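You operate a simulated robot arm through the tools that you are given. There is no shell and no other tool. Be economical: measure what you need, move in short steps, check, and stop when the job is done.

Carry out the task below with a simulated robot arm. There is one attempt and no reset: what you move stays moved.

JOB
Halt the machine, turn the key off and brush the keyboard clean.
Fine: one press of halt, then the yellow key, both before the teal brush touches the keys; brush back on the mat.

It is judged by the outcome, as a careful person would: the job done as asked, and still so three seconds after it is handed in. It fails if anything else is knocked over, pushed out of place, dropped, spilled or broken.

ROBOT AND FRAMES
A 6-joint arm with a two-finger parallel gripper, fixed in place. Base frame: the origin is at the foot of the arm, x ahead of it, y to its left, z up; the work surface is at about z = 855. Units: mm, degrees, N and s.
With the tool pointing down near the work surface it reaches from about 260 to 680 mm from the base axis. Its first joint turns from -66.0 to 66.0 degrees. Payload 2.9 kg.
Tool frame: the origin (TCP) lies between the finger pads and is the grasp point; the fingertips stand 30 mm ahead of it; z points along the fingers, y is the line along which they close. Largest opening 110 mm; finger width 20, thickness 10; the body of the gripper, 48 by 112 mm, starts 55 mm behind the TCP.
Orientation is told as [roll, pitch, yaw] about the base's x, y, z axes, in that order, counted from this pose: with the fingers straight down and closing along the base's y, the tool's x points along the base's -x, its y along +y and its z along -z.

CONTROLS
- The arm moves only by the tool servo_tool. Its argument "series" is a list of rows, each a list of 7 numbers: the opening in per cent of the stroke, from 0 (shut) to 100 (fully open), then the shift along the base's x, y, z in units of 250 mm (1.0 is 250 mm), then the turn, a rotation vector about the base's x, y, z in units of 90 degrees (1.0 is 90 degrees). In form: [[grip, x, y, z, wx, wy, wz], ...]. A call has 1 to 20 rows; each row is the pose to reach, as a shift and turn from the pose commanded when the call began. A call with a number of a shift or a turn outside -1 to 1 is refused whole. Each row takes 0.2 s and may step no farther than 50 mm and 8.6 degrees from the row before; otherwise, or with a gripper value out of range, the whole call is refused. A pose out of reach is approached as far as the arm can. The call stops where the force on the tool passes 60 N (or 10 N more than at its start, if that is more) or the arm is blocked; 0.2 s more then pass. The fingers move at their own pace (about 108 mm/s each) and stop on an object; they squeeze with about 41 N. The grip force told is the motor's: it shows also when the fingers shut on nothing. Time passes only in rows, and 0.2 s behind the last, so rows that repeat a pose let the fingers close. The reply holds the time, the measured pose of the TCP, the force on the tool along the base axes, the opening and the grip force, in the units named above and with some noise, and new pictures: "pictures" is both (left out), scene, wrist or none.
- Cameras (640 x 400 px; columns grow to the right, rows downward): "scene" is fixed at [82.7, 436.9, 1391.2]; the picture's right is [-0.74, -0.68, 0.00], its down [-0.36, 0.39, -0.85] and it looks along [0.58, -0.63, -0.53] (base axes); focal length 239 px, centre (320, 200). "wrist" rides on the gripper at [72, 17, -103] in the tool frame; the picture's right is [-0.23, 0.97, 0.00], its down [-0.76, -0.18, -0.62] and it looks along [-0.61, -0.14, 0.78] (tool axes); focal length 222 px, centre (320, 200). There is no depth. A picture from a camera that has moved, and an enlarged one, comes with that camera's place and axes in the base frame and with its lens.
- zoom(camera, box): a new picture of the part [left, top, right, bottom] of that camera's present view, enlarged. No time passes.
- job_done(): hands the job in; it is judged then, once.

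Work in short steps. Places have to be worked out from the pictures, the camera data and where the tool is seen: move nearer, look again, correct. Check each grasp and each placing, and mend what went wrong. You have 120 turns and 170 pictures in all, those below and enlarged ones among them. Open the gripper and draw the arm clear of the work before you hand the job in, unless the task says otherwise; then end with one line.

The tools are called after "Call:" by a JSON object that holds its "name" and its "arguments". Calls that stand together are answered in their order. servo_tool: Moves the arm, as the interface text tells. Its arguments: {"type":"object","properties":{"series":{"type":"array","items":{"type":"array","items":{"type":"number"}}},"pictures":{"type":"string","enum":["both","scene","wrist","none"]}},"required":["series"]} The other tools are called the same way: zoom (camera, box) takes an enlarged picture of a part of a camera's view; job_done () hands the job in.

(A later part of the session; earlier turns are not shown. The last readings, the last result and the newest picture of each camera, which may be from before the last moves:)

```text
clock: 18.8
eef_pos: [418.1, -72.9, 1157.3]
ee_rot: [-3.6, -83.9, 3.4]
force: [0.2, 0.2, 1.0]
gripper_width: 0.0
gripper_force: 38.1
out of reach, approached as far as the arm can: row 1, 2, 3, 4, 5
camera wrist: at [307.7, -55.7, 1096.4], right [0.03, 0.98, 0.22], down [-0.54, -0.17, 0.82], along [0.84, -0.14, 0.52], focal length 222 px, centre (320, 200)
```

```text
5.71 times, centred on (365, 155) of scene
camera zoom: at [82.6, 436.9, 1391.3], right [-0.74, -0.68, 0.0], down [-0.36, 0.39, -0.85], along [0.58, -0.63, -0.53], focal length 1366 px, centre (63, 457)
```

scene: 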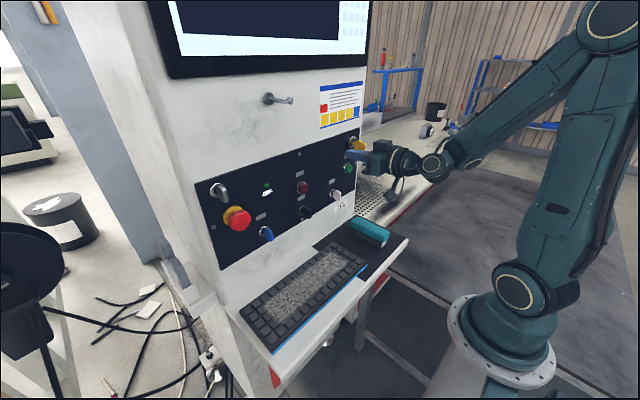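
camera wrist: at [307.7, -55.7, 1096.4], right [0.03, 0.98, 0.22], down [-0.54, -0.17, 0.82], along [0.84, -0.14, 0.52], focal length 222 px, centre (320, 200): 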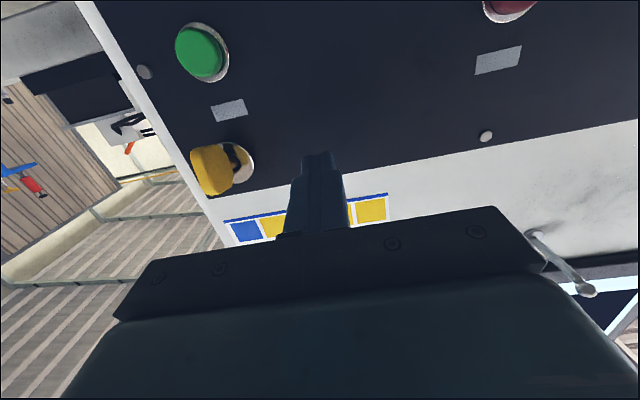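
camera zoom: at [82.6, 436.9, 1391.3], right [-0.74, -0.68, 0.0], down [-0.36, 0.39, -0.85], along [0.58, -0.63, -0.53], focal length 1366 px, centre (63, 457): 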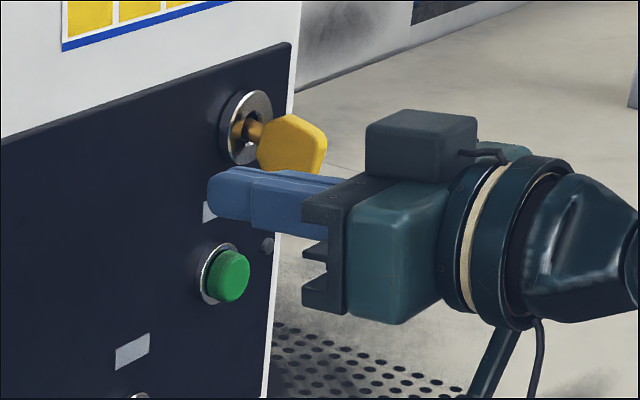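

The bow's front edge is at about x=440. I'll open to about 45 mm, pull back to x≈396, and align at y=-154, z=1152.

Call:
{"name": "servo_tool", "arguments": {"series": [[20, -0.05, -0.02, 0, 0, 0, 0], [42, -0.08, -0.08, -0.01, 0, 0, 0], [42, -0.088, -0.16, -0.01, 0, 0, 0], [42, -0.088, -0.24, -0.02, 0, 0, 0], [42, -0.088, -0.325, -0.02, 0, 0, 0]]}}

Call:
{"name": "zoom", "arguments": {"camera": "wrist", "box": [240, 80, 420, 220]}}

Call:
{"name": "zoom", "arguments": {"camera": "scene", "box": [330, 120, 400, 190]}}

```text
clock: 19.9
eef_pos: [393.1, -153.0, 1153.6]
ee_rot: [-2.9, -83.9, 2.8]
force: [0.4, -0.2, 0.0]
gripper_width: 46.3
gripper_force: 0.0
out of reach, approached as far as the arm can: row 1, 2, 3
camera wrist: at [284.2, -136.4, 1093.6], right [0.03, 0.97, 0.22], down [-0.54, -0.17, 0.82], along [0.84, -0.14, 0.52], focal length 222 px, centre (320, 200)
```

scene: 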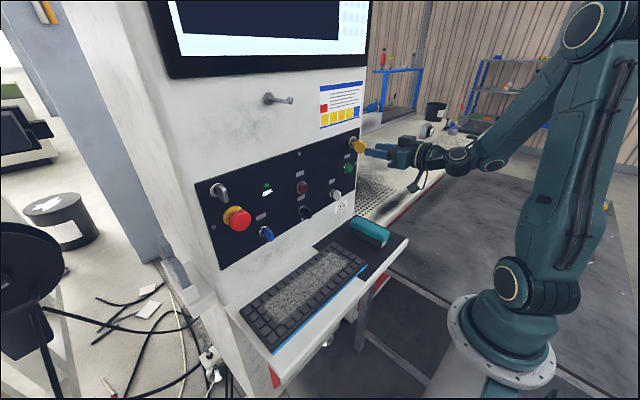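
wrist: 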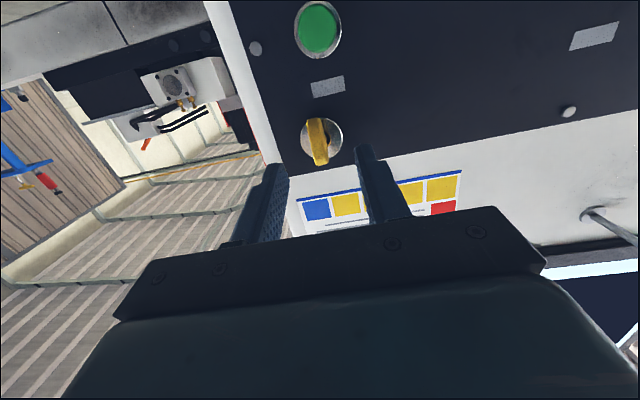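

```text
2.86 times, centred on (330, 150) of wrist
camera zoom: at [284.2, -136.4, 1093.6], right [0.03, 0.97, 0.22], down [-0.54, -0.17, 0.82], along [0.84, -0.14, 0.52], focal length 635 px, centre (291, 343)
```

zoom: 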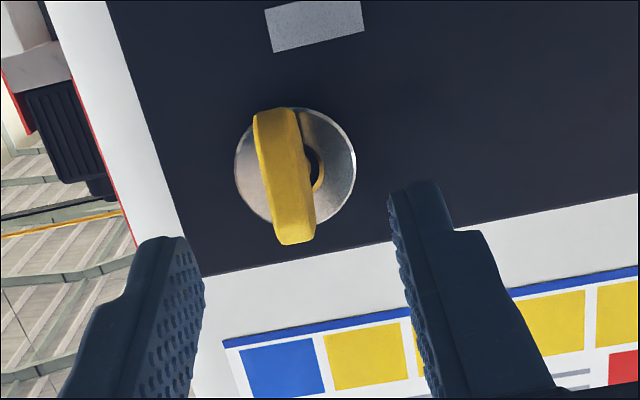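

```text
5.71 times, centred on (365, 155) of scene
camera zoom: at [82.6, 436.9, 1391.3], right [-0.74, -0.68, 0.0], down [-0.36, 0.39, -0.85], along [0.58, -0.63, -0.53], focal length 1366 px, centre (63, 457)
```

zoom: 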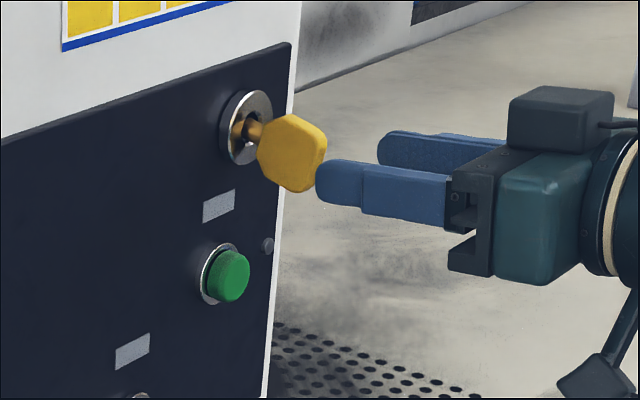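

The fingers straddle the bow well. I'll advance 47 mm and close on it.

Call:
{"name": "servo_tool", "arguments": {"series": [[42, 0.06, -0.004, -0.006, 0, 0, 0], [42, 0.12, -0.006, -0.006, 0, 0, 0], [42, 0.188, -0.006, -0.006, 0, 0, 0]]}}

Call:
{"name": "zoom", "arguments": {"camera": "scene", "box": [330, 120, 400, 190]}}

Call:
{"name": "zoom", "arguments": {"camera": "wrist", "box": [240, 80, 420, 220]}}

```text
clock: 20.8
eef_pos: [442.0, -154.0, 1153.1]
ee_rot: [-2.8, -83.7, 2.5]
force: [0.3, 0.4, 0.8]
gripper_width: 46.0
gripper_force: 0.1
camera wrist: at [332.0, -137.3, 1092.6], right [0.03, 0.97, 0.22], down [-0.54, -0.17, 0.82], along [0.84, -0.14, 0.52], focal length 222 px, centre (320, 200)
```

scene: 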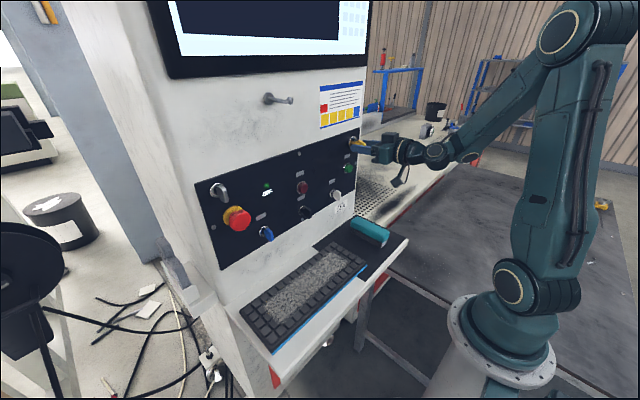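
wrist: 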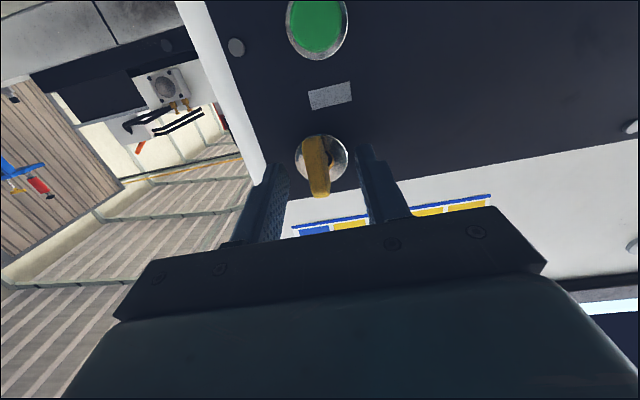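

```text
5.71 times, centred on (365, 155) of scene
camera zoom: at [82.7, 436.9, 1391.2], right [-0.74, -0.68, 0.0], down [-0.36, 0.39, -0.85], along [0.58, -0.63, -0.53], focal length 1366 px, centre (63, 457)
```

zoom: 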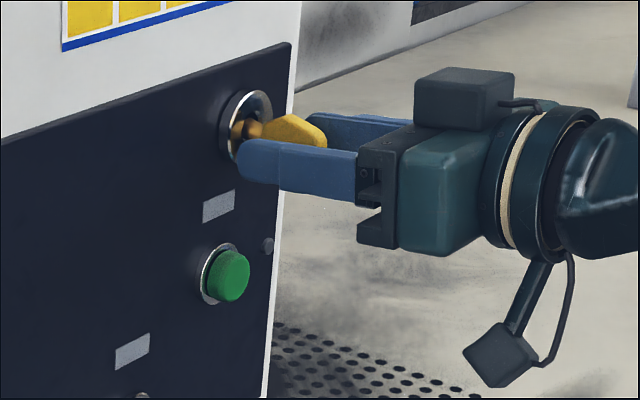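

```text
2.86 times, centred on (330, 150) of wrist
camera zoom: at [332.0, -137.3, 1092.6], right [0.03, 0.97, 0.22], down [-0.54, -0.17, 0.82], along [0.84, -0.14, 0.52], focal length 635 px, centre (291, 343)
```

zoom: 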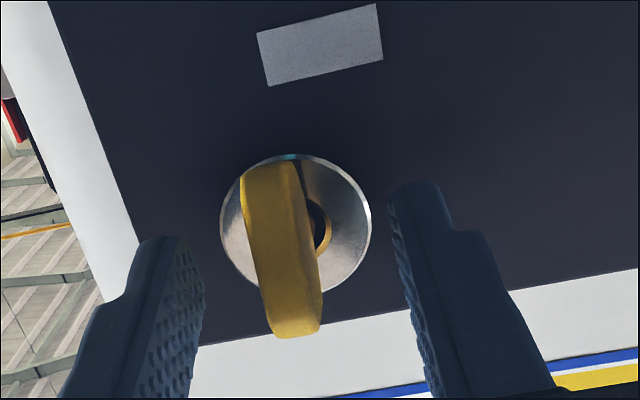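

The bow is centred between the pads. Closing.

Call:
{"name": "servo_tool", "arguments": {"series": [[0, 0, 0, 0, 0, 0, 0], [0, 0, 0, 0, 0, 0, 0], [0, 0, 0, 0, 0, 0, 0]], "pictures": "wrist"}}

Call:
{"name": "zoom", "arguments": {"camera": "wrist", "box": [240, 80, 420, 220]}}

```text
clock: 21.6
eef_pos: [441.1, -154.9, 1153.0]
ee_rot: [-3.1, -83.8, 3.0]
force: [3.6, -1.3, 0.1]
gripper_width: 8.9
gripper_force: 41.1
camera wrist: at [332.0, -137.6, 1092.6], right [0.03, 0.98, 0.22], down [-0.54, -0.17, 0.83], along [0.84, -0.14, 0.52], focal length 222 px, centre (320, 200)
```

wrist: 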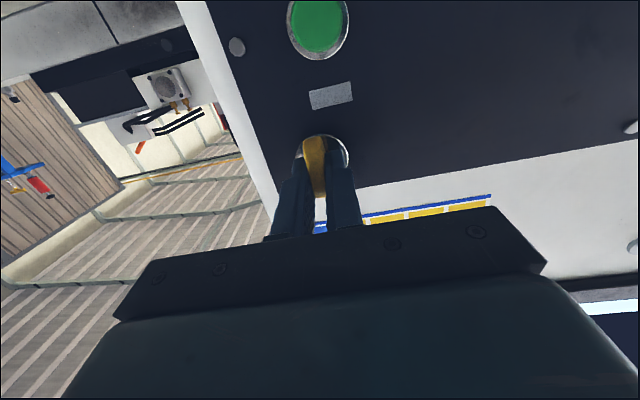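

```text
2.86 times, centred on (330, 150) of wrist
camera zoom: at [332.0, -137.6, 1092.6], right [0.03, 0.98, 0.22], down [-0.54, -0.17, 0.83], along [0.84, -0.14, 0.52], focal length 635 px, centre (291, 343)
```

zoom: 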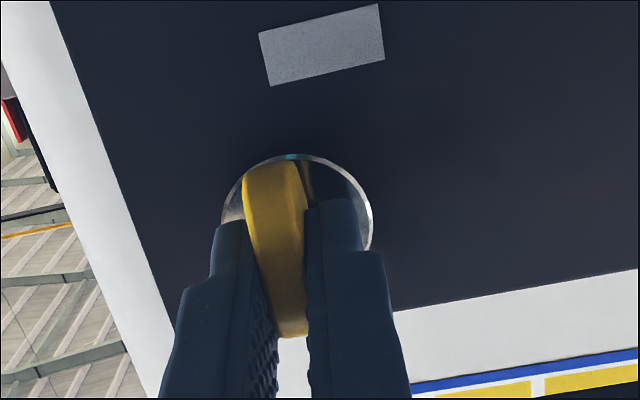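

The key is held at 8.9 mm. Off is normally counterclockwise as seen from the front (−x rotation here), so I'll try a small turn and feel for a stop.

Call:
{"name": "servo_tool", "arguments": {"series": [[0, 0, 0, 0, -0.05, 0, 0], [0, 0, 0, 0, -0.1, 0, 0], [0, 0, 0, 0, -0.15, 0, 0]], "pictures": "wrist"}}

Call:
{"name": "zoom", "arguments": {"camera": "wrist", "box": [240, 80, 420, 220]}}

Call:
{"name": "zoom", "arguments": {"camera": "scene", "box": [330, 120, 400, 190]}}

```text
clock: 22.4
eef_pos: [442.9, -154.9, 1153.1]
ee_rot: [-66.9, -75.0, 66.1]
force: [-1.7, 1.2, 6.0]
gripper_width: 9.2
gripper_force: 40.8
camera wrist: at [332.1, -152.9, 1090.0], right [0.03, 1.0, -0.01], down [-0.54, 0.03, 0.84], along [0.84, -0.01, 0.54], focal length 222 px, centre (320, 200)
```

wrist: 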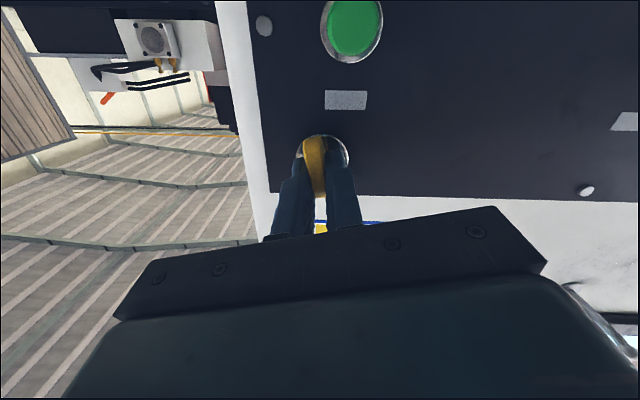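

```text
2.86 times, centred on (330, 150) of wrist
camera zoom: at [332.1, -152.9, 1090.0], right [0.03, 1.0, -0.01], down [-0.54, 0.03, 0.84], along [0.84, -0.01, 0.54], focal length 635 px, centre (291, 343)
```

zoom: 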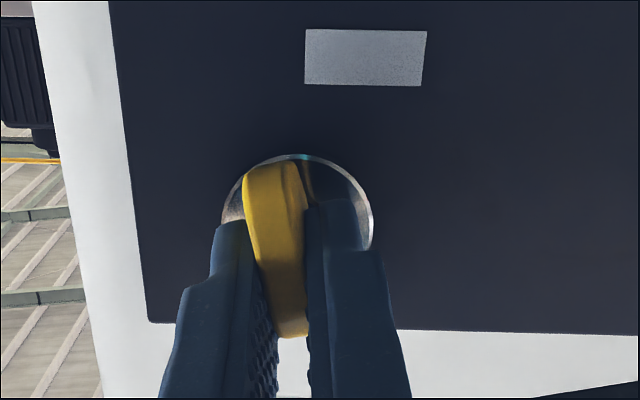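

```text
5.71 times, centred on (365, 155) of scene
camera zoom: at [82.5, 437.0, 1391.2], right [-0.74, -0.68, 0.0], down [-0.36, 0.39, -0.85], along [0.58, -0.63, -0.53], focal length 1366 px, centre (63, 457)
```

zoom: 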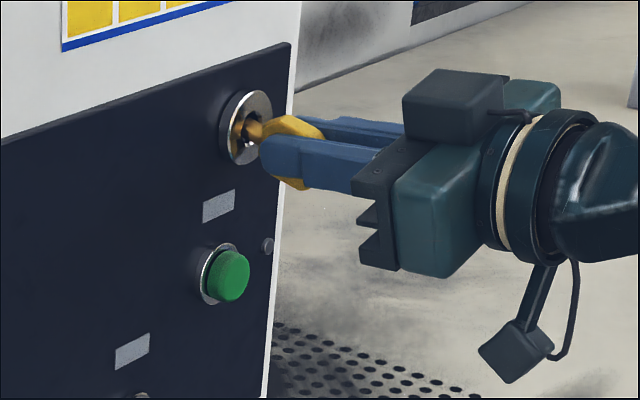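

The key turns with the gripper and isn't blocked. I'll continue in the same direction in steps.

Call:
{"name": "servo_tool", "arguments": {"series": [[0, 0, 0, 0, -0.08, 0, 0], [0, 0, 0, 0, -0.16, 0, 0], [0, 0, 0, 0, -0.24, 0, 0], [0, 0, 0, 0, -0.32, 0, 0]], "pictures": "wrist"}}

Call:
{"name": "zoom", "arguments": {"camera": "scene", "box": [330, 120, 400, 190]}}

Call:
{"name": "zoom", "arguments": {"camera": "wrist", "box": [240, 80, 420, 220]}}

```text
clock: 23.4
eef_pos: [442.6, -155.1, 1153.6]
ee_rot: [-83.7, -46.9, 81.1]
force: [-3.2, -0.6, 11.9]
gripper_width: 9.1
gripper_force: 41.0
camera wrist: at [332.1, -184.2, 1096.9], right [0.03, 0.87, -0.5], down [-0.54, 0.43, 0.72], along [0.84, 0.25, 0.48], focal length 222 px, centre (320, 200)
```

wrist: 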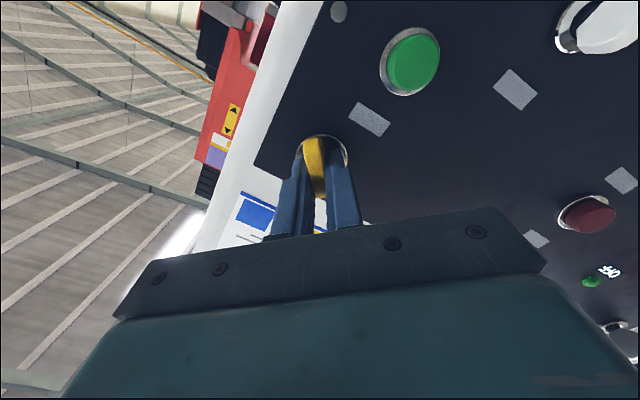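

```text
5.71 times, centred on (365, 155) of scene
camera zoom: at [82.4, 437.0, 1391.2], right [-0.74, -0.68, 0.0], down [-0.36, 0.39, -0.85], along [0.58, -0.63, -0.53], focal length 1366 px, centre (63, 457)
```

zoom: 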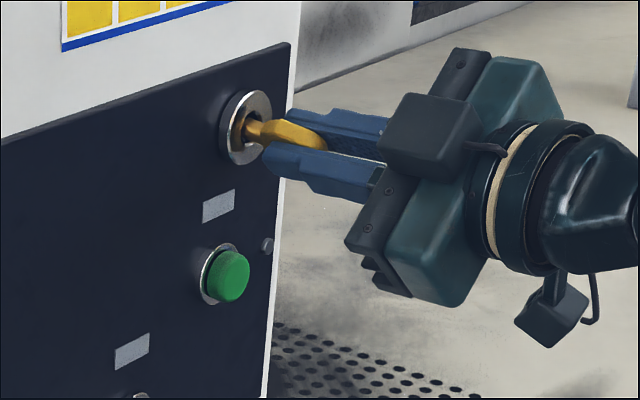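

```text
2.86 times, centred on (330, 150) of wrist
camera zoom: at [332.1, -184.2, 1096.9], right [0.03, 0.87, -0.5], down [-0.54, 0.43, 0.72], along [0.84, 0.25, 0.48], focal length 635 px, centre (291, 343)
```

zoom: 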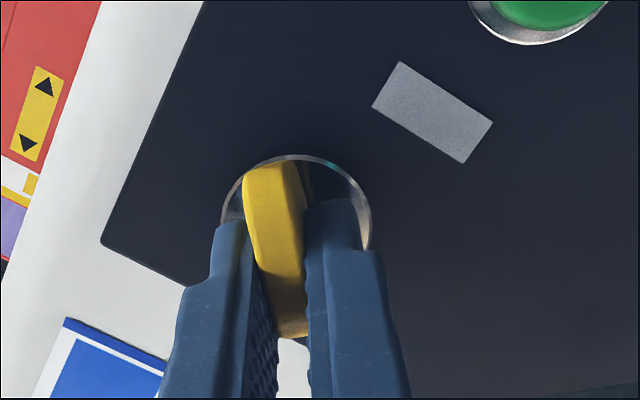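

About 42° so far and still moving freely. Continuing another 24°.

Call:
{"name": "servo_tool", "arguments": {"series": [[0, 0, 0, 0.004, -0.09, 0, 0], [0, 0, 0, 0.004, -0.18, 0, 0], [0, 0, 0, 0.004, -0.26, 0, 0]], "pictures": "wrist"}}

Call:
{"name": "zoom", "arguments": {"camera": "wrist", "box": [240, 80, 420, 220]}}

```text
clock: 24.1
eef_pos: [442.8, -156.4, 1154.1]
ee_rot: [-87.5, -23.7, 83.1]
force: [-7.6, -4.4, 9.6]
gripper_width: 9.2
gripper_force: 41.4
camera wrist: at [331.9, -204.5, 1113.6], right [0.03, 0.6, -0.8], down [-0.54, 0.68, 0.49], along [0.84, 0.42, 0.34], focal length 222 px, centre (320, 200)
```

wrist: 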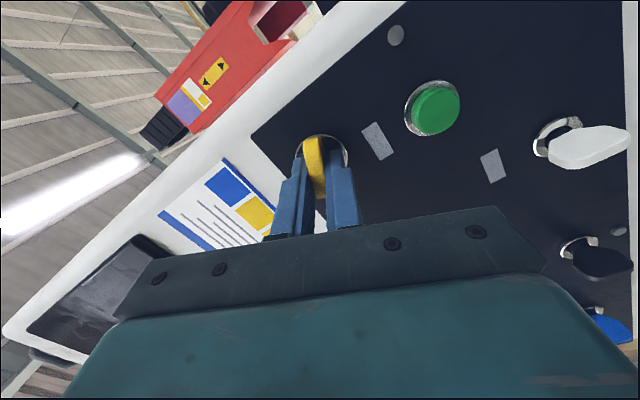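

```text
2.86 times, centred on (330, 150) of wrist
camera zoom: at [331.9, -204.5, 1113.6], right [0.03, 0.6, -0.8], down [-0.54, 0.68, 0.49], along [0.84, 0.42, 0.34], focal length 635 px, centre (291, 343)
```

zoom: 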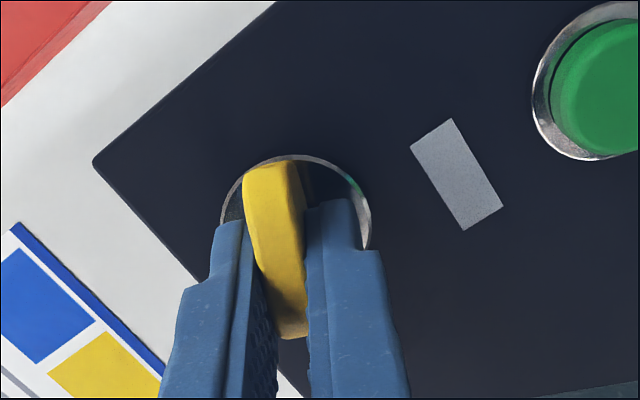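

About 66° now. Continuing to 90°.

Call:
{"name": "servo_tool", "arguments": {"series": [[0, 0, 0.002, 0.004, -0.09, 0, 0], [0, 0, 0.004, 0.004, -0.18, 0, 0], [0, 0, 0.004, 0.004, -0.27, 0, 0]], "pictures": "wrist"}}

Call:
{"name": "zoom", "arguments": {"camera": "wrist", "box": [240, 80, 420, 220]}}

Call:
{"name": "zoom", "arguments": {"camera": "scene", "box": [330, 120, 400, 190]}}

```text
clock: 24.9
eef_pos: [441.8, -157.4, 1153.8]
ee_rot: [-90.3, 0.5, 83.6]
force: [-8.1, -19.2, 6.0]
gripper_width: 9.0
gripper_force: 41.0
camera wrist: at [331.7, -216.5, 1137.9], right [0.03, 0.22, -0.98], down [-0.53, 0.83, 0.17], along [0.84, 0.52, 0.14], focal length 222 px, centre (320, 200)
```

wrist: 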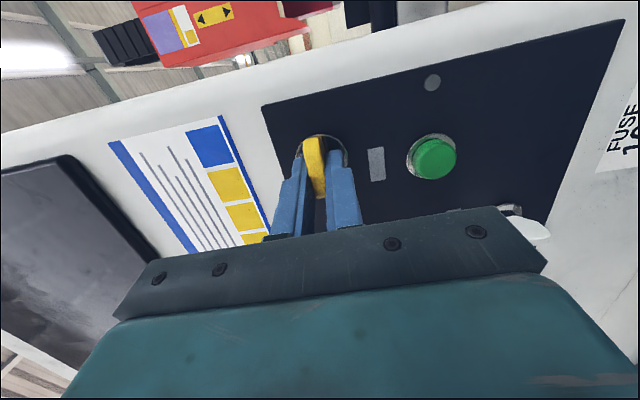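

```text
2.86 times, centred on (330, 150) of wrist
camera zoom: at [331.7, -216.5, 1137.9], right [0.03, 0.22, -0.98], down [-0.53, 0.83, 0.17], along [0.84, 0.52, 0.14], focal length 635 px, centre (291, 343)
```

zoom: 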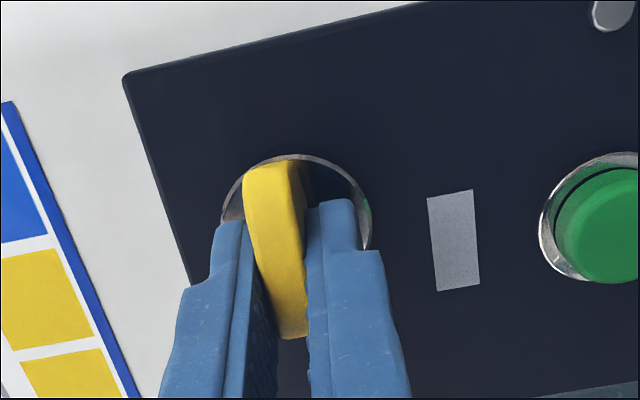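

```text
5.71 times, centred on (365, 155) of scene
camera zoom: at [82.3, 436.4, 1391.5], right [-0.74, -0.68, 0.0], down [-0.36, 0.39, -0.85], along [0.58, -0.62, -0.53], focal length 1366 px, centre (63, 457)
```

zoom: 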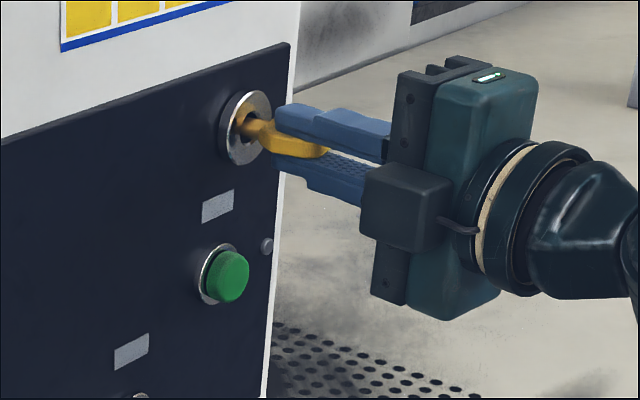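

The key is now horizontal at 90°, with the side force growing to 19 N. I'll nudge 5° more to see if this is the end stop.

Call:
{"name": "servo_tool", "arguments": {"series": [[0, 0, 0.004, 0, -0.03, 0, 0], [0, 0, 0.006, 0, -0.06, 0, 0]], "pictures": "none"}}

Call:
{"name": "zoom", "arguments": {"camera": "wrist", "box": [240, 80, 420, 220]}}

```text
clock: 25.6
eef_pos: [443.4, -154.3, 1154.9]
ee_rot: [-90.8, 5.7, 83.5]
force: [-5.0, -22.1, 0.8]
gripper_width: 9.1
gripper_force: 40.9
```

```text
2.86 times, centred on (330, 150) of wrist
camera zoom: at [332.0, -215.8, 1143.9], right [0.03, 0.13, -0.99], down [-0.53, 0.84, 0.09], along [0.84, 0.53, 0.09], focal length 635 px, centre (291, 343)
```

zoom: 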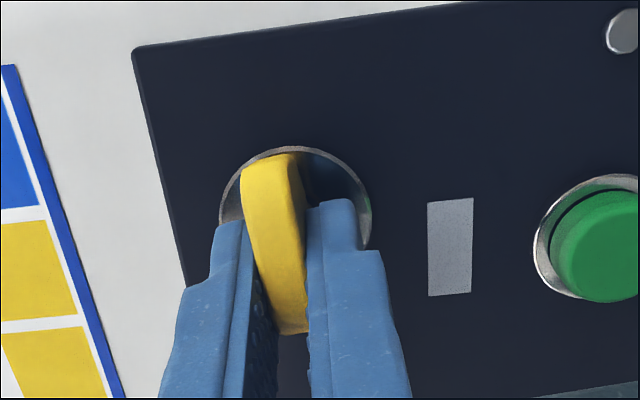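

I'll release the key, back out and see where it rests.

Call:
{"name": "servo_tool", "arguments": {"series": [[30, 0, 0, 0, 0.06, 0, 0], [30, 0, 0, 0, 0.06, 0, 0], [30, -0.1, 0, 0, 0.06, 0, 0], [30, -0.19, 0, 0, 0.06, 0, 0], [30, -0.19, 0, 0, 0.06, 0, 0]]}}

Call:
{"name": "zoom", "arguments": {"camera": "wrist", "box": [240, 80, 420, 220]}}

Call:
{"name": "zoom", "arguments": {"camera": "scene", "box": [330, 120, 400, 190]}}

```text
clock: 26.8
eef_pos: [402.4, -155.4, 1160.0]
ee_rot: [-90.2, 0.3, 83.9]
force: [0.3, -0.5, 0.1]
gripper_width: 33.4
gripper_force: 0.0
out of reach, approached as far as the arm can: row 4, 5
camera wrist: at [291.6, -216.2, 1143.1], right [0.03, 0.22, -0.97], down [-0.54, 0.82, 0.17], along [0.84, 0.52, 0.14], focal length 222 px, centre (320, 200)
```

scene: 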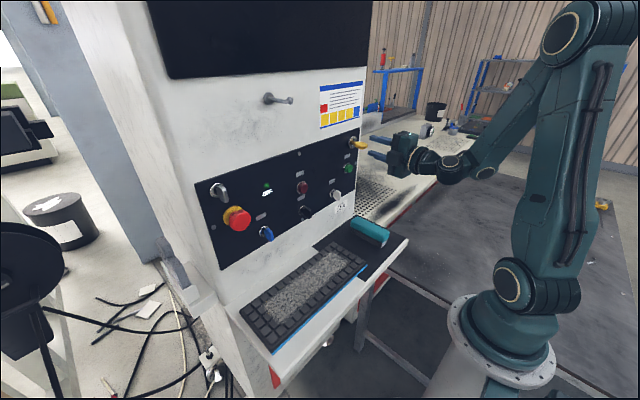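
wrist: 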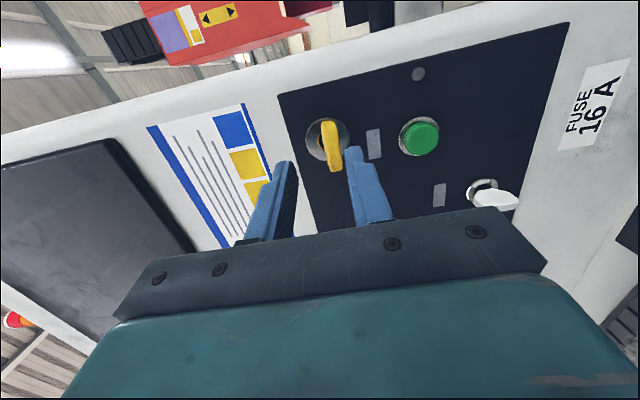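

```text
2.86 times, centred on (330, 150) of wrist
camera zoom: at [291.6, -216.2, 1143.1], right [0.03, 0.22, -0.97], down [-0.54, 0.82, 0.17], along [0.84, 0.52, 0.14], focal length 635 px, centre (291, 343)
```

zoom: 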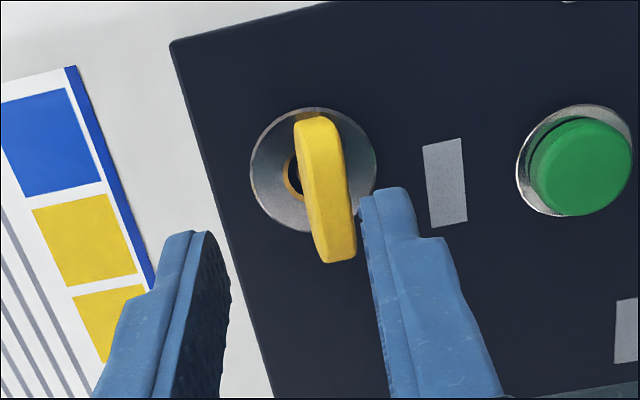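

```text
5.71 times, centred on (365, 155) of scene
camera zoom: at [82.6, 436.9, 1391.2], right [-0.74, -0.68, 0.0], down [-0.36, 0.39, -0.85], along [0.58, -0.63, -0.53], focal length 1366 px, centre (63, 457)
```

zoom: 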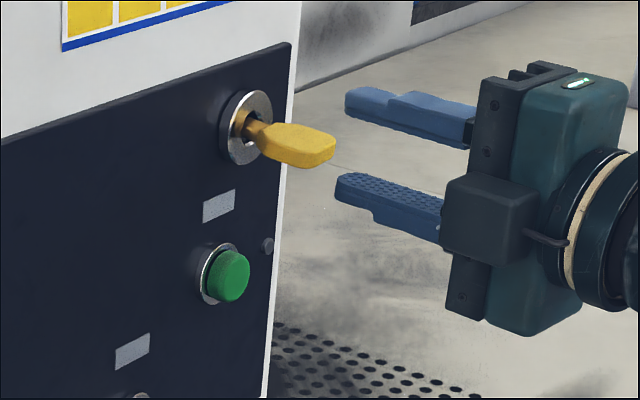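

The machine's screen has gone dark and the key stays put, so the key is off. I'll roll the tool back by 90°, keeping clear of the key.

Call:
{"name": "servo_tool", "arguments": {"series": [[30, -0.02, 0, 0.02, 0.09, 0, 0], [30, -0.02, 0, 0.05, 0.18, 0, 0], [30, -0.02, 0, 0.1, 0.27, 0, 0], [30, -0.02, 0, 0.15, 0.36, 0, 0], [30, -0.02, 0, 0.15, 0.45, 0, 0], [30, -0.02, 0, 0.15, 0.54, 0, 0], [30, -0.02, 0, 0.15, 0.63, 0, 0], [30, -0.02, 0, 0.15, 0.72, 0, 0], [30, -0.02, 0, 0.15, 0.81, 0, 0], [30, -0.02, 0, 0.15, 0.9, 0, 0], [30, -0.02, 0, 0.15, 0.99, 0, 0]], "pictures": "scene"}}

```text
clock: 29.1
eef_pos: [396.3, -158.3, 1196.2]
ee_rot: [-10.0, -83.7, 9.8]
force: [-0.2, -0.5, 0.2]
gripper_width: 33.0
gripper_force: 0.1
```

scene: 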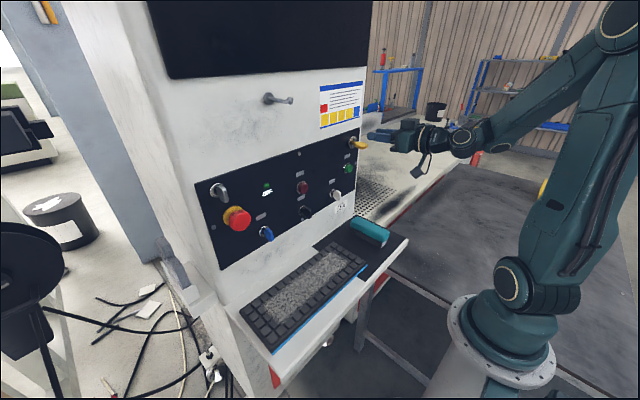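

Now I'll pitch the tool back to pointing down.

Call:
{"name": "servo_tool", "arguments": {"series": [[30, 0, 0, 0, 0, 0.09, 0], [30, 0, 0, 0, 0, 0.18, 0], [30, 0, 0, 0, 0, 0.27, 0], [30, 0, 0, 0, 0, 0.36, 0], [30, 0, 0, 0, 0, 0.45, 0], [30, 0, 0, 0, 0, 0.54, 0], [30, -0.02, 0.02, -0.05, 0, 0.63, 0], [30, -0.04, 0.04, -0.1, 0, 0.72, 0], [50, -0.06, 0.08, -0.15, 0, 0.81, 0], [70, -0.08, 0.12, -0.2, 0, 0.9, 0], [70, -0.08, 0.14, -0.2, 0, 0.93, 0]]}}

```text
clock: 31.6
eef_pos: [376.4, -122.0, 1145.9]
ee_rot: [-0.3, 0.0, 1.2]
force: [1.1, -0.1, 0.5]
gripper_width: 76.9
gripper_force: 0.1
camera wrist: at [304.2, -105.7, 1249.1], right [0.21, 0.98, 0.0], down [0.76, -0.16, 0.62], along [0.61, -0.13, -0.78], focal length 222 px, centre (320, 200)
```

scene: 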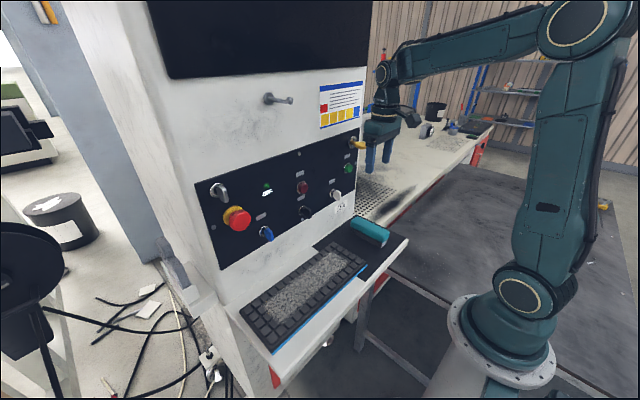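
wrist: 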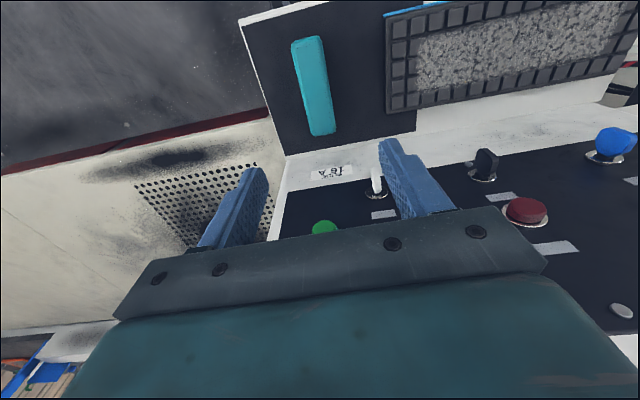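

The brush is about 125×37 mm, its long axis along x, centred near (380, -128), so the current gripper yaw fits. I'll descend closer and look.

Call:
{"name": "servo_tool", "arguments": {"series": [[70, 0, -0.01, -0.15, 0, 0, -0.01], [70, 0, -0.02, -0.3, 0, 0, -0.01], [70, 0, -0.024, -0.45, 0, 0, -0.013], [70, 0, -0.024, -0.56, 0, 0, -0.013]]}}

Call:
{"name": "zoom", "arguments": {"camera": "scene", "box": [310, 170, 430, 270]}}

```text
clock: 32.5
eef_pos: [377.0, -126.7, 1005.2]
ee_rot: [-0.3, -0.1, 0.0]
force: [0.1, 0.7, 0.0]
gripper_width: 77.1
gripper_force: 0.1
camera wrist: at [304.9, -108.5, 1108.4], right [0.23, 0.97, 0.0], down [0.76, -0.17, 0.63], along [0.61, -0.15, -0.78], focal length 222 px, centre (320, 200)
```

scene: 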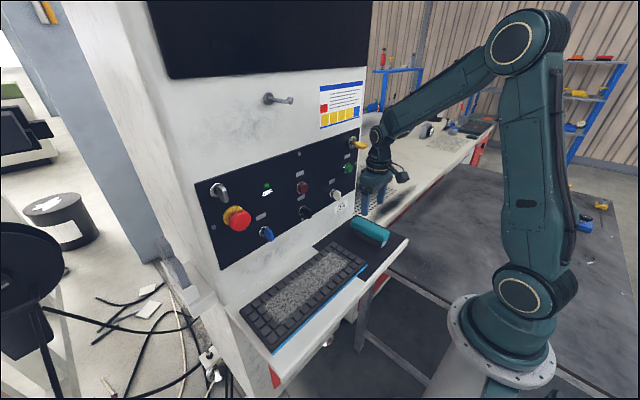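
wrist: 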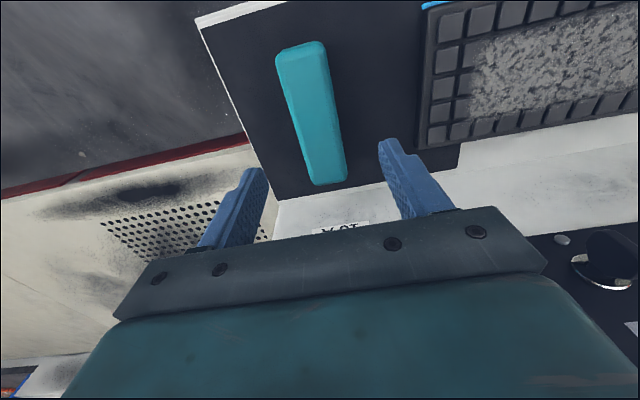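

```text
4.00 times, centred on (370, 220) of scene
camera zoom: at [82.7, 436.9, 1391.2], right [-0.74, -0.68, 0.0], down [-0.36, 0.39, -0.85], along [0.58, -0.63, -0.53], focal length 957 px, centre (120, 120)
```

zoom: 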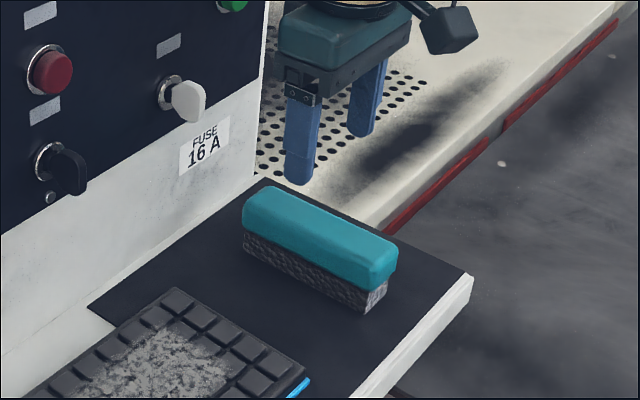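

The brush spans x 315–445 at y≈-129, with its top near z=900. I'll descend to z=925 straddling it, then check the height.

Call:
{"name": "servo_tool", "arguments": {"series": [[70, 0.005, -0.008, -0.15, 0, 0, 0], [70, 0.01, -0.01, -0.3, 0, 0, 0], [70, 0.01, -0.01, -0.32, 0, 0, 0]]}}

Call:
{"name": "zoom", "arguments": {"camera": "scene", "box": [310, 170, 430, 270]}}

```text
clock: 33.4
eef_pos: [379.8, -130.2, 926.4]
ee_rot: [-0.3, -0.2, 0.0]
force: [0.2, -0.4, 0.2]
gripper_width: 77.0
gripper_force: 0.0
camera wrist: at [307.1, -112.7, 1029.0], right [0.23, 0.97, 0.0], down [0.76, -0.17, 0.63], along [0.61, -0.15, -0.78], focal length 222 px, centre (320, 200)
```

scene: 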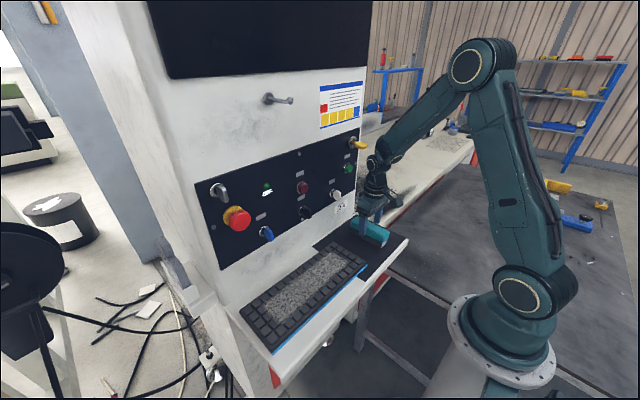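
wrist: 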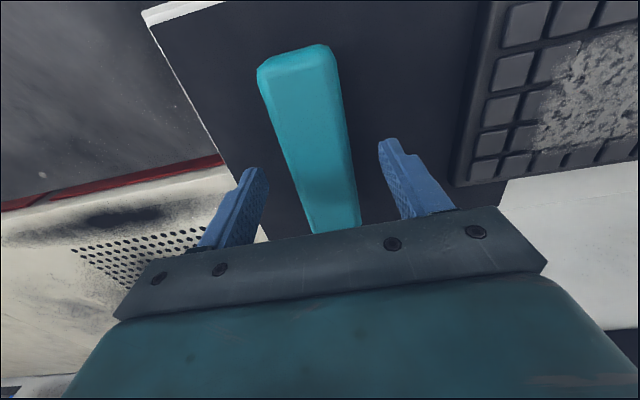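

```text
4.00 times, centred on (370, 220) of scene
camera zoom: at [82.7, 436.9, 1391.2], right [-0.74, -0.68, 0.0], down [-0.36, 0.39, -0.85], along [0.58, -0.63, -0.53], focal length 957 px, centre (120, 120)
```

zoom: 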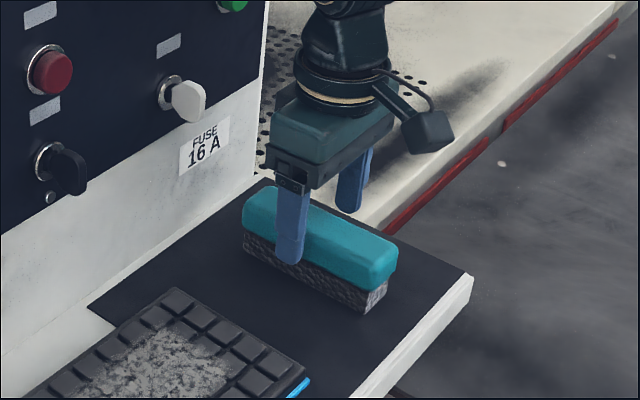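

The alignment is good. I'll descend to TCP z≈902 and close on the handle.

Call:
{"name": "servo_tool", "arguments": {"series": [[70, 0, 0.004, -0.05, 0, 0, 0], [70, 0, 0.006, -0.098, 0, 0, 0], [0, 0, 0.006, -0.098, 0, 0, 0], [0, 0, 0.006, -0.098, 0, 0, 0], [0, 0, 0.006, -0.098, 0, 0, 0]]}}

Call:
{"name": "zoom", "arguments": {"camera": "scene", "box": [310, 170, 430, 270]}}

```text
clock: 34.5
eef_pos: [378.6, -129.3, 903.1]
ee_rot: [-0.3, -0.1, 0.1]
force: [-0.1, -1.7, 1.7]
gripper_width: 41.6
gripper_force: 41.1
camera wrist: at [306.4, -111.6, 1005.3], right [0.23, 0.97, 0.0], down [0.76, -0.17, 0.63], along [0.61, -0.15, -0.78], focal length 222 px, centre (320, 200)
```

scene: 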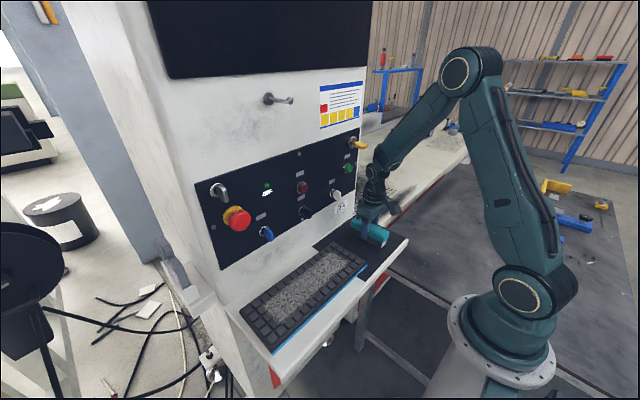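
wrist: 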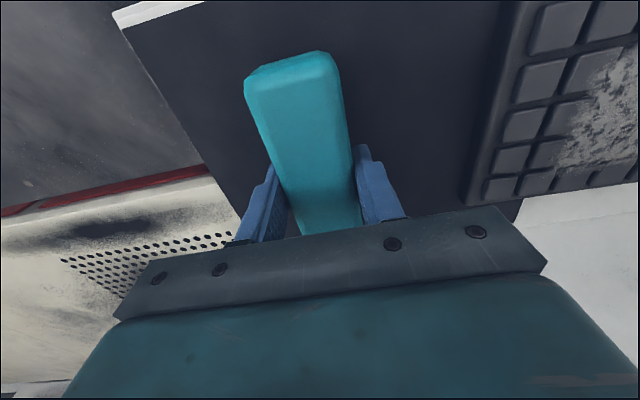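

```text
4.00 times, centred on (370, 220) of scene
camera zoom: at [82.6, 436.9, 1391.3], right [-0.74, -0.68, 0.0], down [-0.36, 0.39, -0.85], along [0.58, -0.63, -0.53], focal length 957 px, centre (120, 120)
```

zoom: 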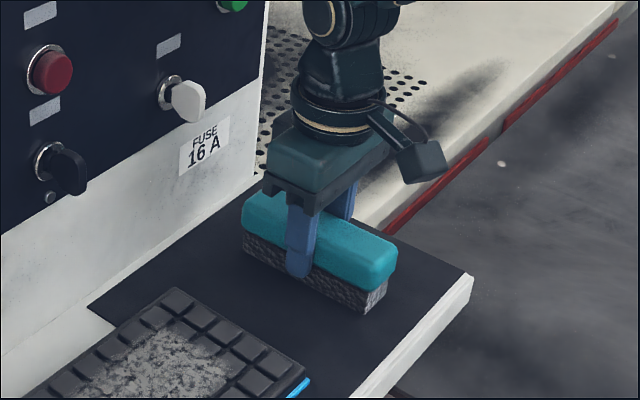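

The brush is held firmly (41.6 mm). I'll lift it, move toward the keyboard's near end well above the keys, and look.

Call:
{"name": "servo_tool", "arguments": {"series": [[0, 0, 0, 0.1, 0, 0, 0], [0, 0, 0, 0.25, 0, 0, 0], [0, 0.0, 0.1, 0.4, 0, 0, 0], [0, 0.0, 0.25, 0.5, 0, 0, 0], [0, 0.0, 0.4, 0.5, 0, 0, 0]]}}

```text
clock: 35.8
eef_pos: [378.9, -27.2, 1026.4]
ee_rot: [-0.4, -0.1, 0.0]
force: [0.2, -0.3, -1.4]
gripper_width: 41.7
gripper_force: 41.1
camera wrist: at [305.9, -9.8, 1130.3], right [0.23, 0.97, 0.0], down [0.76, -0.17, 0.63], along [0.61, -0.15, -0.78], focal length 222 px, centre (320, 200)
```

scene: 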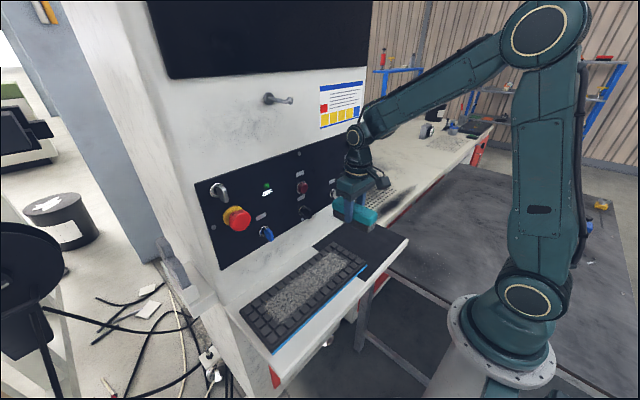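
wrist: 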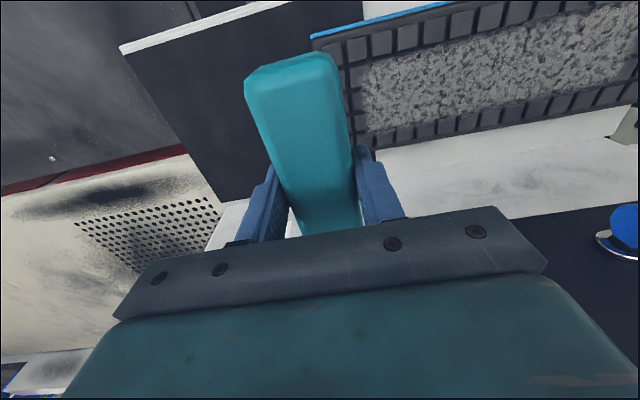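

The dust covers roughly x 352–425, y 20–272. I'll centre the brush at x≈387, y≈5, descend to z=942, and look.

Call:
{"name": "servo_tool", "arguments": {"series": [[0, 0.02, 0.06, -0.1, 0, 0, 0], [0, 0.032, 0.13, -0.22, 0, 0, 0], [0, 0.032, 0.13, -0.34, 0, 0, 0]]}}

Call:
{"name": "zoom", "arguments": {"camera": "scene", "box": [230, 180, 410, 350]}}

```text
clock: 36.5
eef_pos: [383.7, 3.6, 942.6]
ee_rot: [-0.3, -0.1, 0.0]
force: [0.1, 0.7, -1.1]
gripper_width: 41.4
gripper_force: 41.2
camera wrist: at [311.6, 20.8, 1044.6], right [0.23, 0.97, 0.0], down [0.76, -0.17, 0.63], along [0.61, -0.15, -0.78], focal length 222 px, centre (320, 200)
```

scene: 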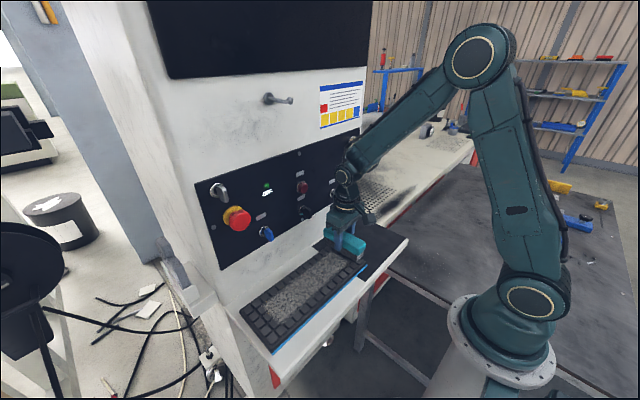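
wrist: 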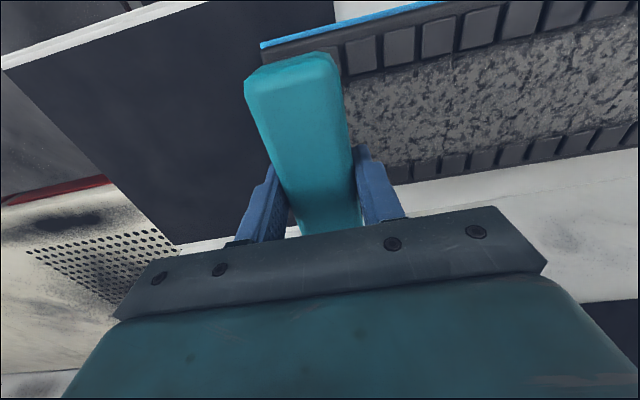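

```text
2.35 times, centred on (320, 265) of scene
camera zoom: at [82.7, 437.0, 1391.2], right [-0.74, -0.68, 0.0], down [-0.36, 0.39, -0.85], along [0.58, -0.63, -0.53], focal length 563 px, centre (320, 47)
```

zoom: 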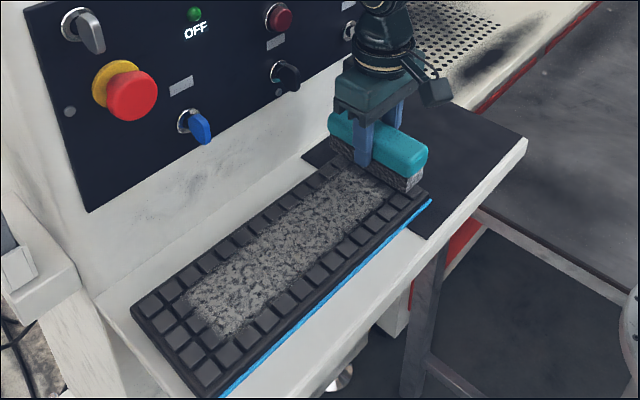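

The brush is over the near end. I'll descend in small steps, watching force for key contact.

Call:
{"name": "servo_tool", "arguments": {"series": [[0, 0, 0.0, -0.02, 0, 0, 0], [0, 0, 0, -0.04, 0, 0, 0], [0, 0, 0, -0.05, 0, 0, 0], [0, 0, 0, -0.06, 0, 0, 0]], "pictures": "none"}}

Call:
{"name": "zoom", "arguments": {"camera": "scene", "box": [310, 200, 390, 260]}}

```text
clock: 37.5
eef_pos: [385.9, 3.4, 926.7]
ee_rot: [-0.3, 0.0, 0.0]
force: [-0.3, -0.1, -1.4]
gripper_width: 41.7
gripper_force: 41.4
```

```text
6.67 times, centred on (350, 230) of scene
camera zoom: at [82.7, 436.9, 1391.2], right [-0.74, -0.68, 0.0], down [-0.36, 0.39, -0.85], along [0.58, -0.63, -0.53], focal length 1594 px, centre (120, 0)
```

zoom: 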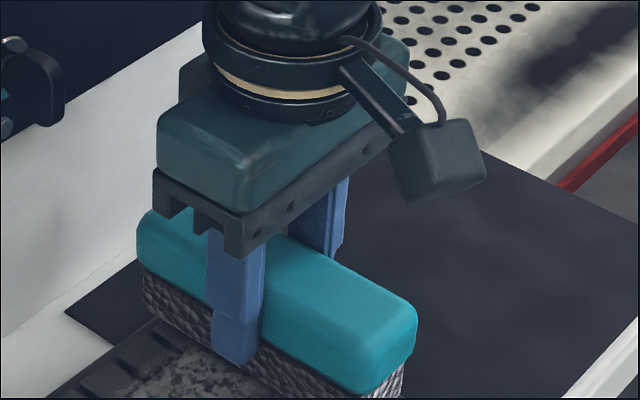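

No contact yet at 926.7. I'll continue down in 1.25–1.5 mm rows.

Call:
{"name": "servo_tool", "arguments": {"series": [[0, 0, 0.0, -0.006, 0, 0, 0], [0, 0, 0, -0.012, 0, 0, 0], [0, 0, 0, -0.018, 0, 0, 0]], "pictures": "none"}}

Call:
{"name": "zoom", "arguments": {"camera": "scene", "box": [310, 220, 390, 280]}}

```text
clock: 38.4
eef_pos: [385.2, 4.4, 922.5]
ee_rot: [-0.3, -0.1, 0.1]
force: [0.7, 0.0, -1.0]
gripper_width: 41.7
gripper_force: 41.1
```

```text
6.67 times, centred on (350, 250) of scene
camera zoom: at [82.7, 436.9, 1391.2], right [-0.74, -0.68, 0.0], down [-0.36, 0.39, -0.85], along [0.58, -0.63, -0.53], focal length 1594 px, centre (120, -133)
```

zoom: 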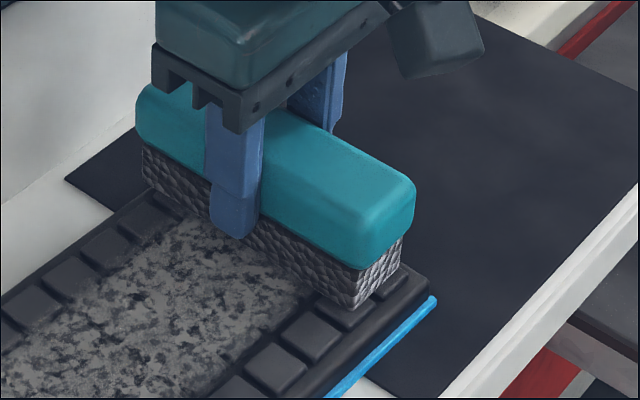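

Nearly touching; continuing in finer steps.

Call:
{"name": "servo_tool", "arguments": {"series": [[0, 0, 0.0, -0.004, 0, 0, 0], [0, 0, 0, -0.008, 0, 0, 0], [0, 0, 0, -0.012, 0, 0, 0]], "pictures": "none"}}

```text
clock: 39.1
eef_pos: [386.8, 3.9, 919.1]
ee_rot: [-0.3, -0.1, 0.0]
force: [0.0, -0.3, -0.7]
gripper_width: 41.3
gripper_force: 40.8
```

Call:
{"name": "servo_tool", "arguments": {"series": [[0, 0, 0.0, -0.004, 0, 0, 0], [0, 0, 0, -0.008, 0, 0, 0], [0, 0, 0, -0.012, 0, 0, 0]], "pictures": "none"}}

Call:
{"name": "zoom", "arguments": {"camera": "scene", "box": [310, 220, 390, 280]}}

```text
clock: 40.0
eef_pos: [387.2, 3.6, 917.1]
ee_rot: [-0.4, -0.2, 0.0]
force: [-8.1, -0.1, 29.6]
gripper_width: 41.7
gripper_force: 41.5
```

```text
6.67 times, centred on (350, 250) of scene
camera zoom: at [82.1, 436.9, 1391.3], right [-0.74, -0.68, 0.0], down [-0.36, 0.39, -0.85], along [0.58, -0.63, -0.53], focal length 1594 px, centre (120, -133)
```

zoom: 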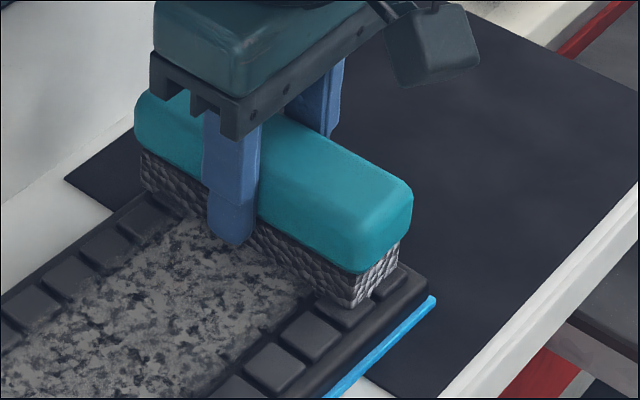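

Contact is at z≈917.3 (30 N at the last step). I'll ease up to about 8 N and sweep a short trial stroke in +y to check that the dust clears and the keyboard stays put.

Call:
{"name": "servo_tool", "arguments": {"series": [[0, 0, 0.0, 0.004, 0, 0, 0], [0, 0, 0.02, 0.004, 0, 0, 0], [0, 0, 0.06, 0.004, 0, 0, 0], [0, 0, 0.1, 0.004, 0, 0, 0], [0, 0, 0.14, 0.004, 0, 0, 0], [0, 0, 0.18, 0.004, 0, 0, 0], [0, 0, 0.22, 0.004, 0, 0, 0]], "pictures": "scene"}}

Call:
{"name": "zoom", "arguments": {"camera": "scene", "box": [230, 180, 410, 350]}}

```text
clock: 41.5
eef_pos: [385.3, 59.5, 917.0]
ee_rot: [-0.3, 0.0, 0.1]
force: [-0.4, -2.6, 2.9]
gripper_width: 41.5
gripper_force: 41.0
```

scene: 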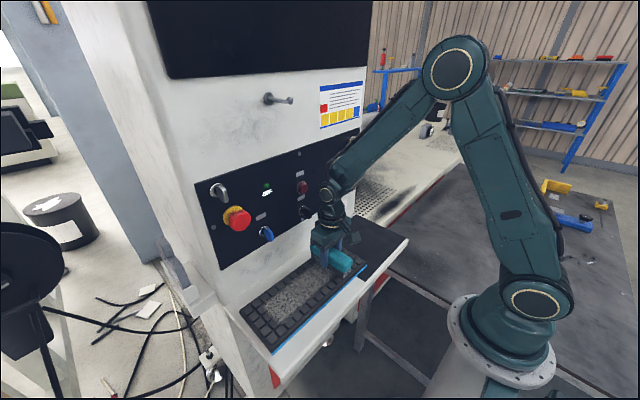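

```text
2.35 times, centred on (320, 265) of scene
camera zoom: at [82.6, 436.9, 1391.3], right [-0.74, -0.68, 0.0], down [-0.36, 0.39, -0.85], along [0.58, -0.63, -0.53], focal length 563 px, centre (320, 47)
```

zoom: 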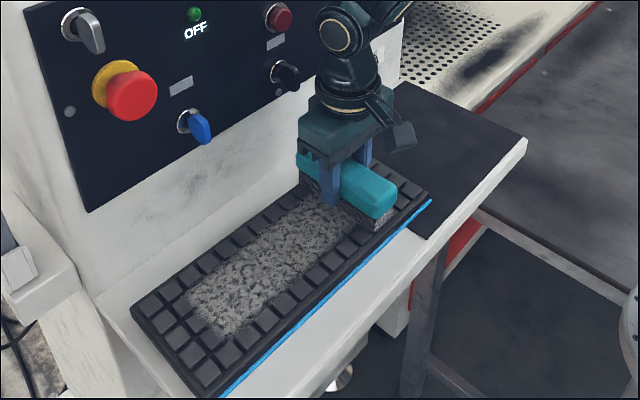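

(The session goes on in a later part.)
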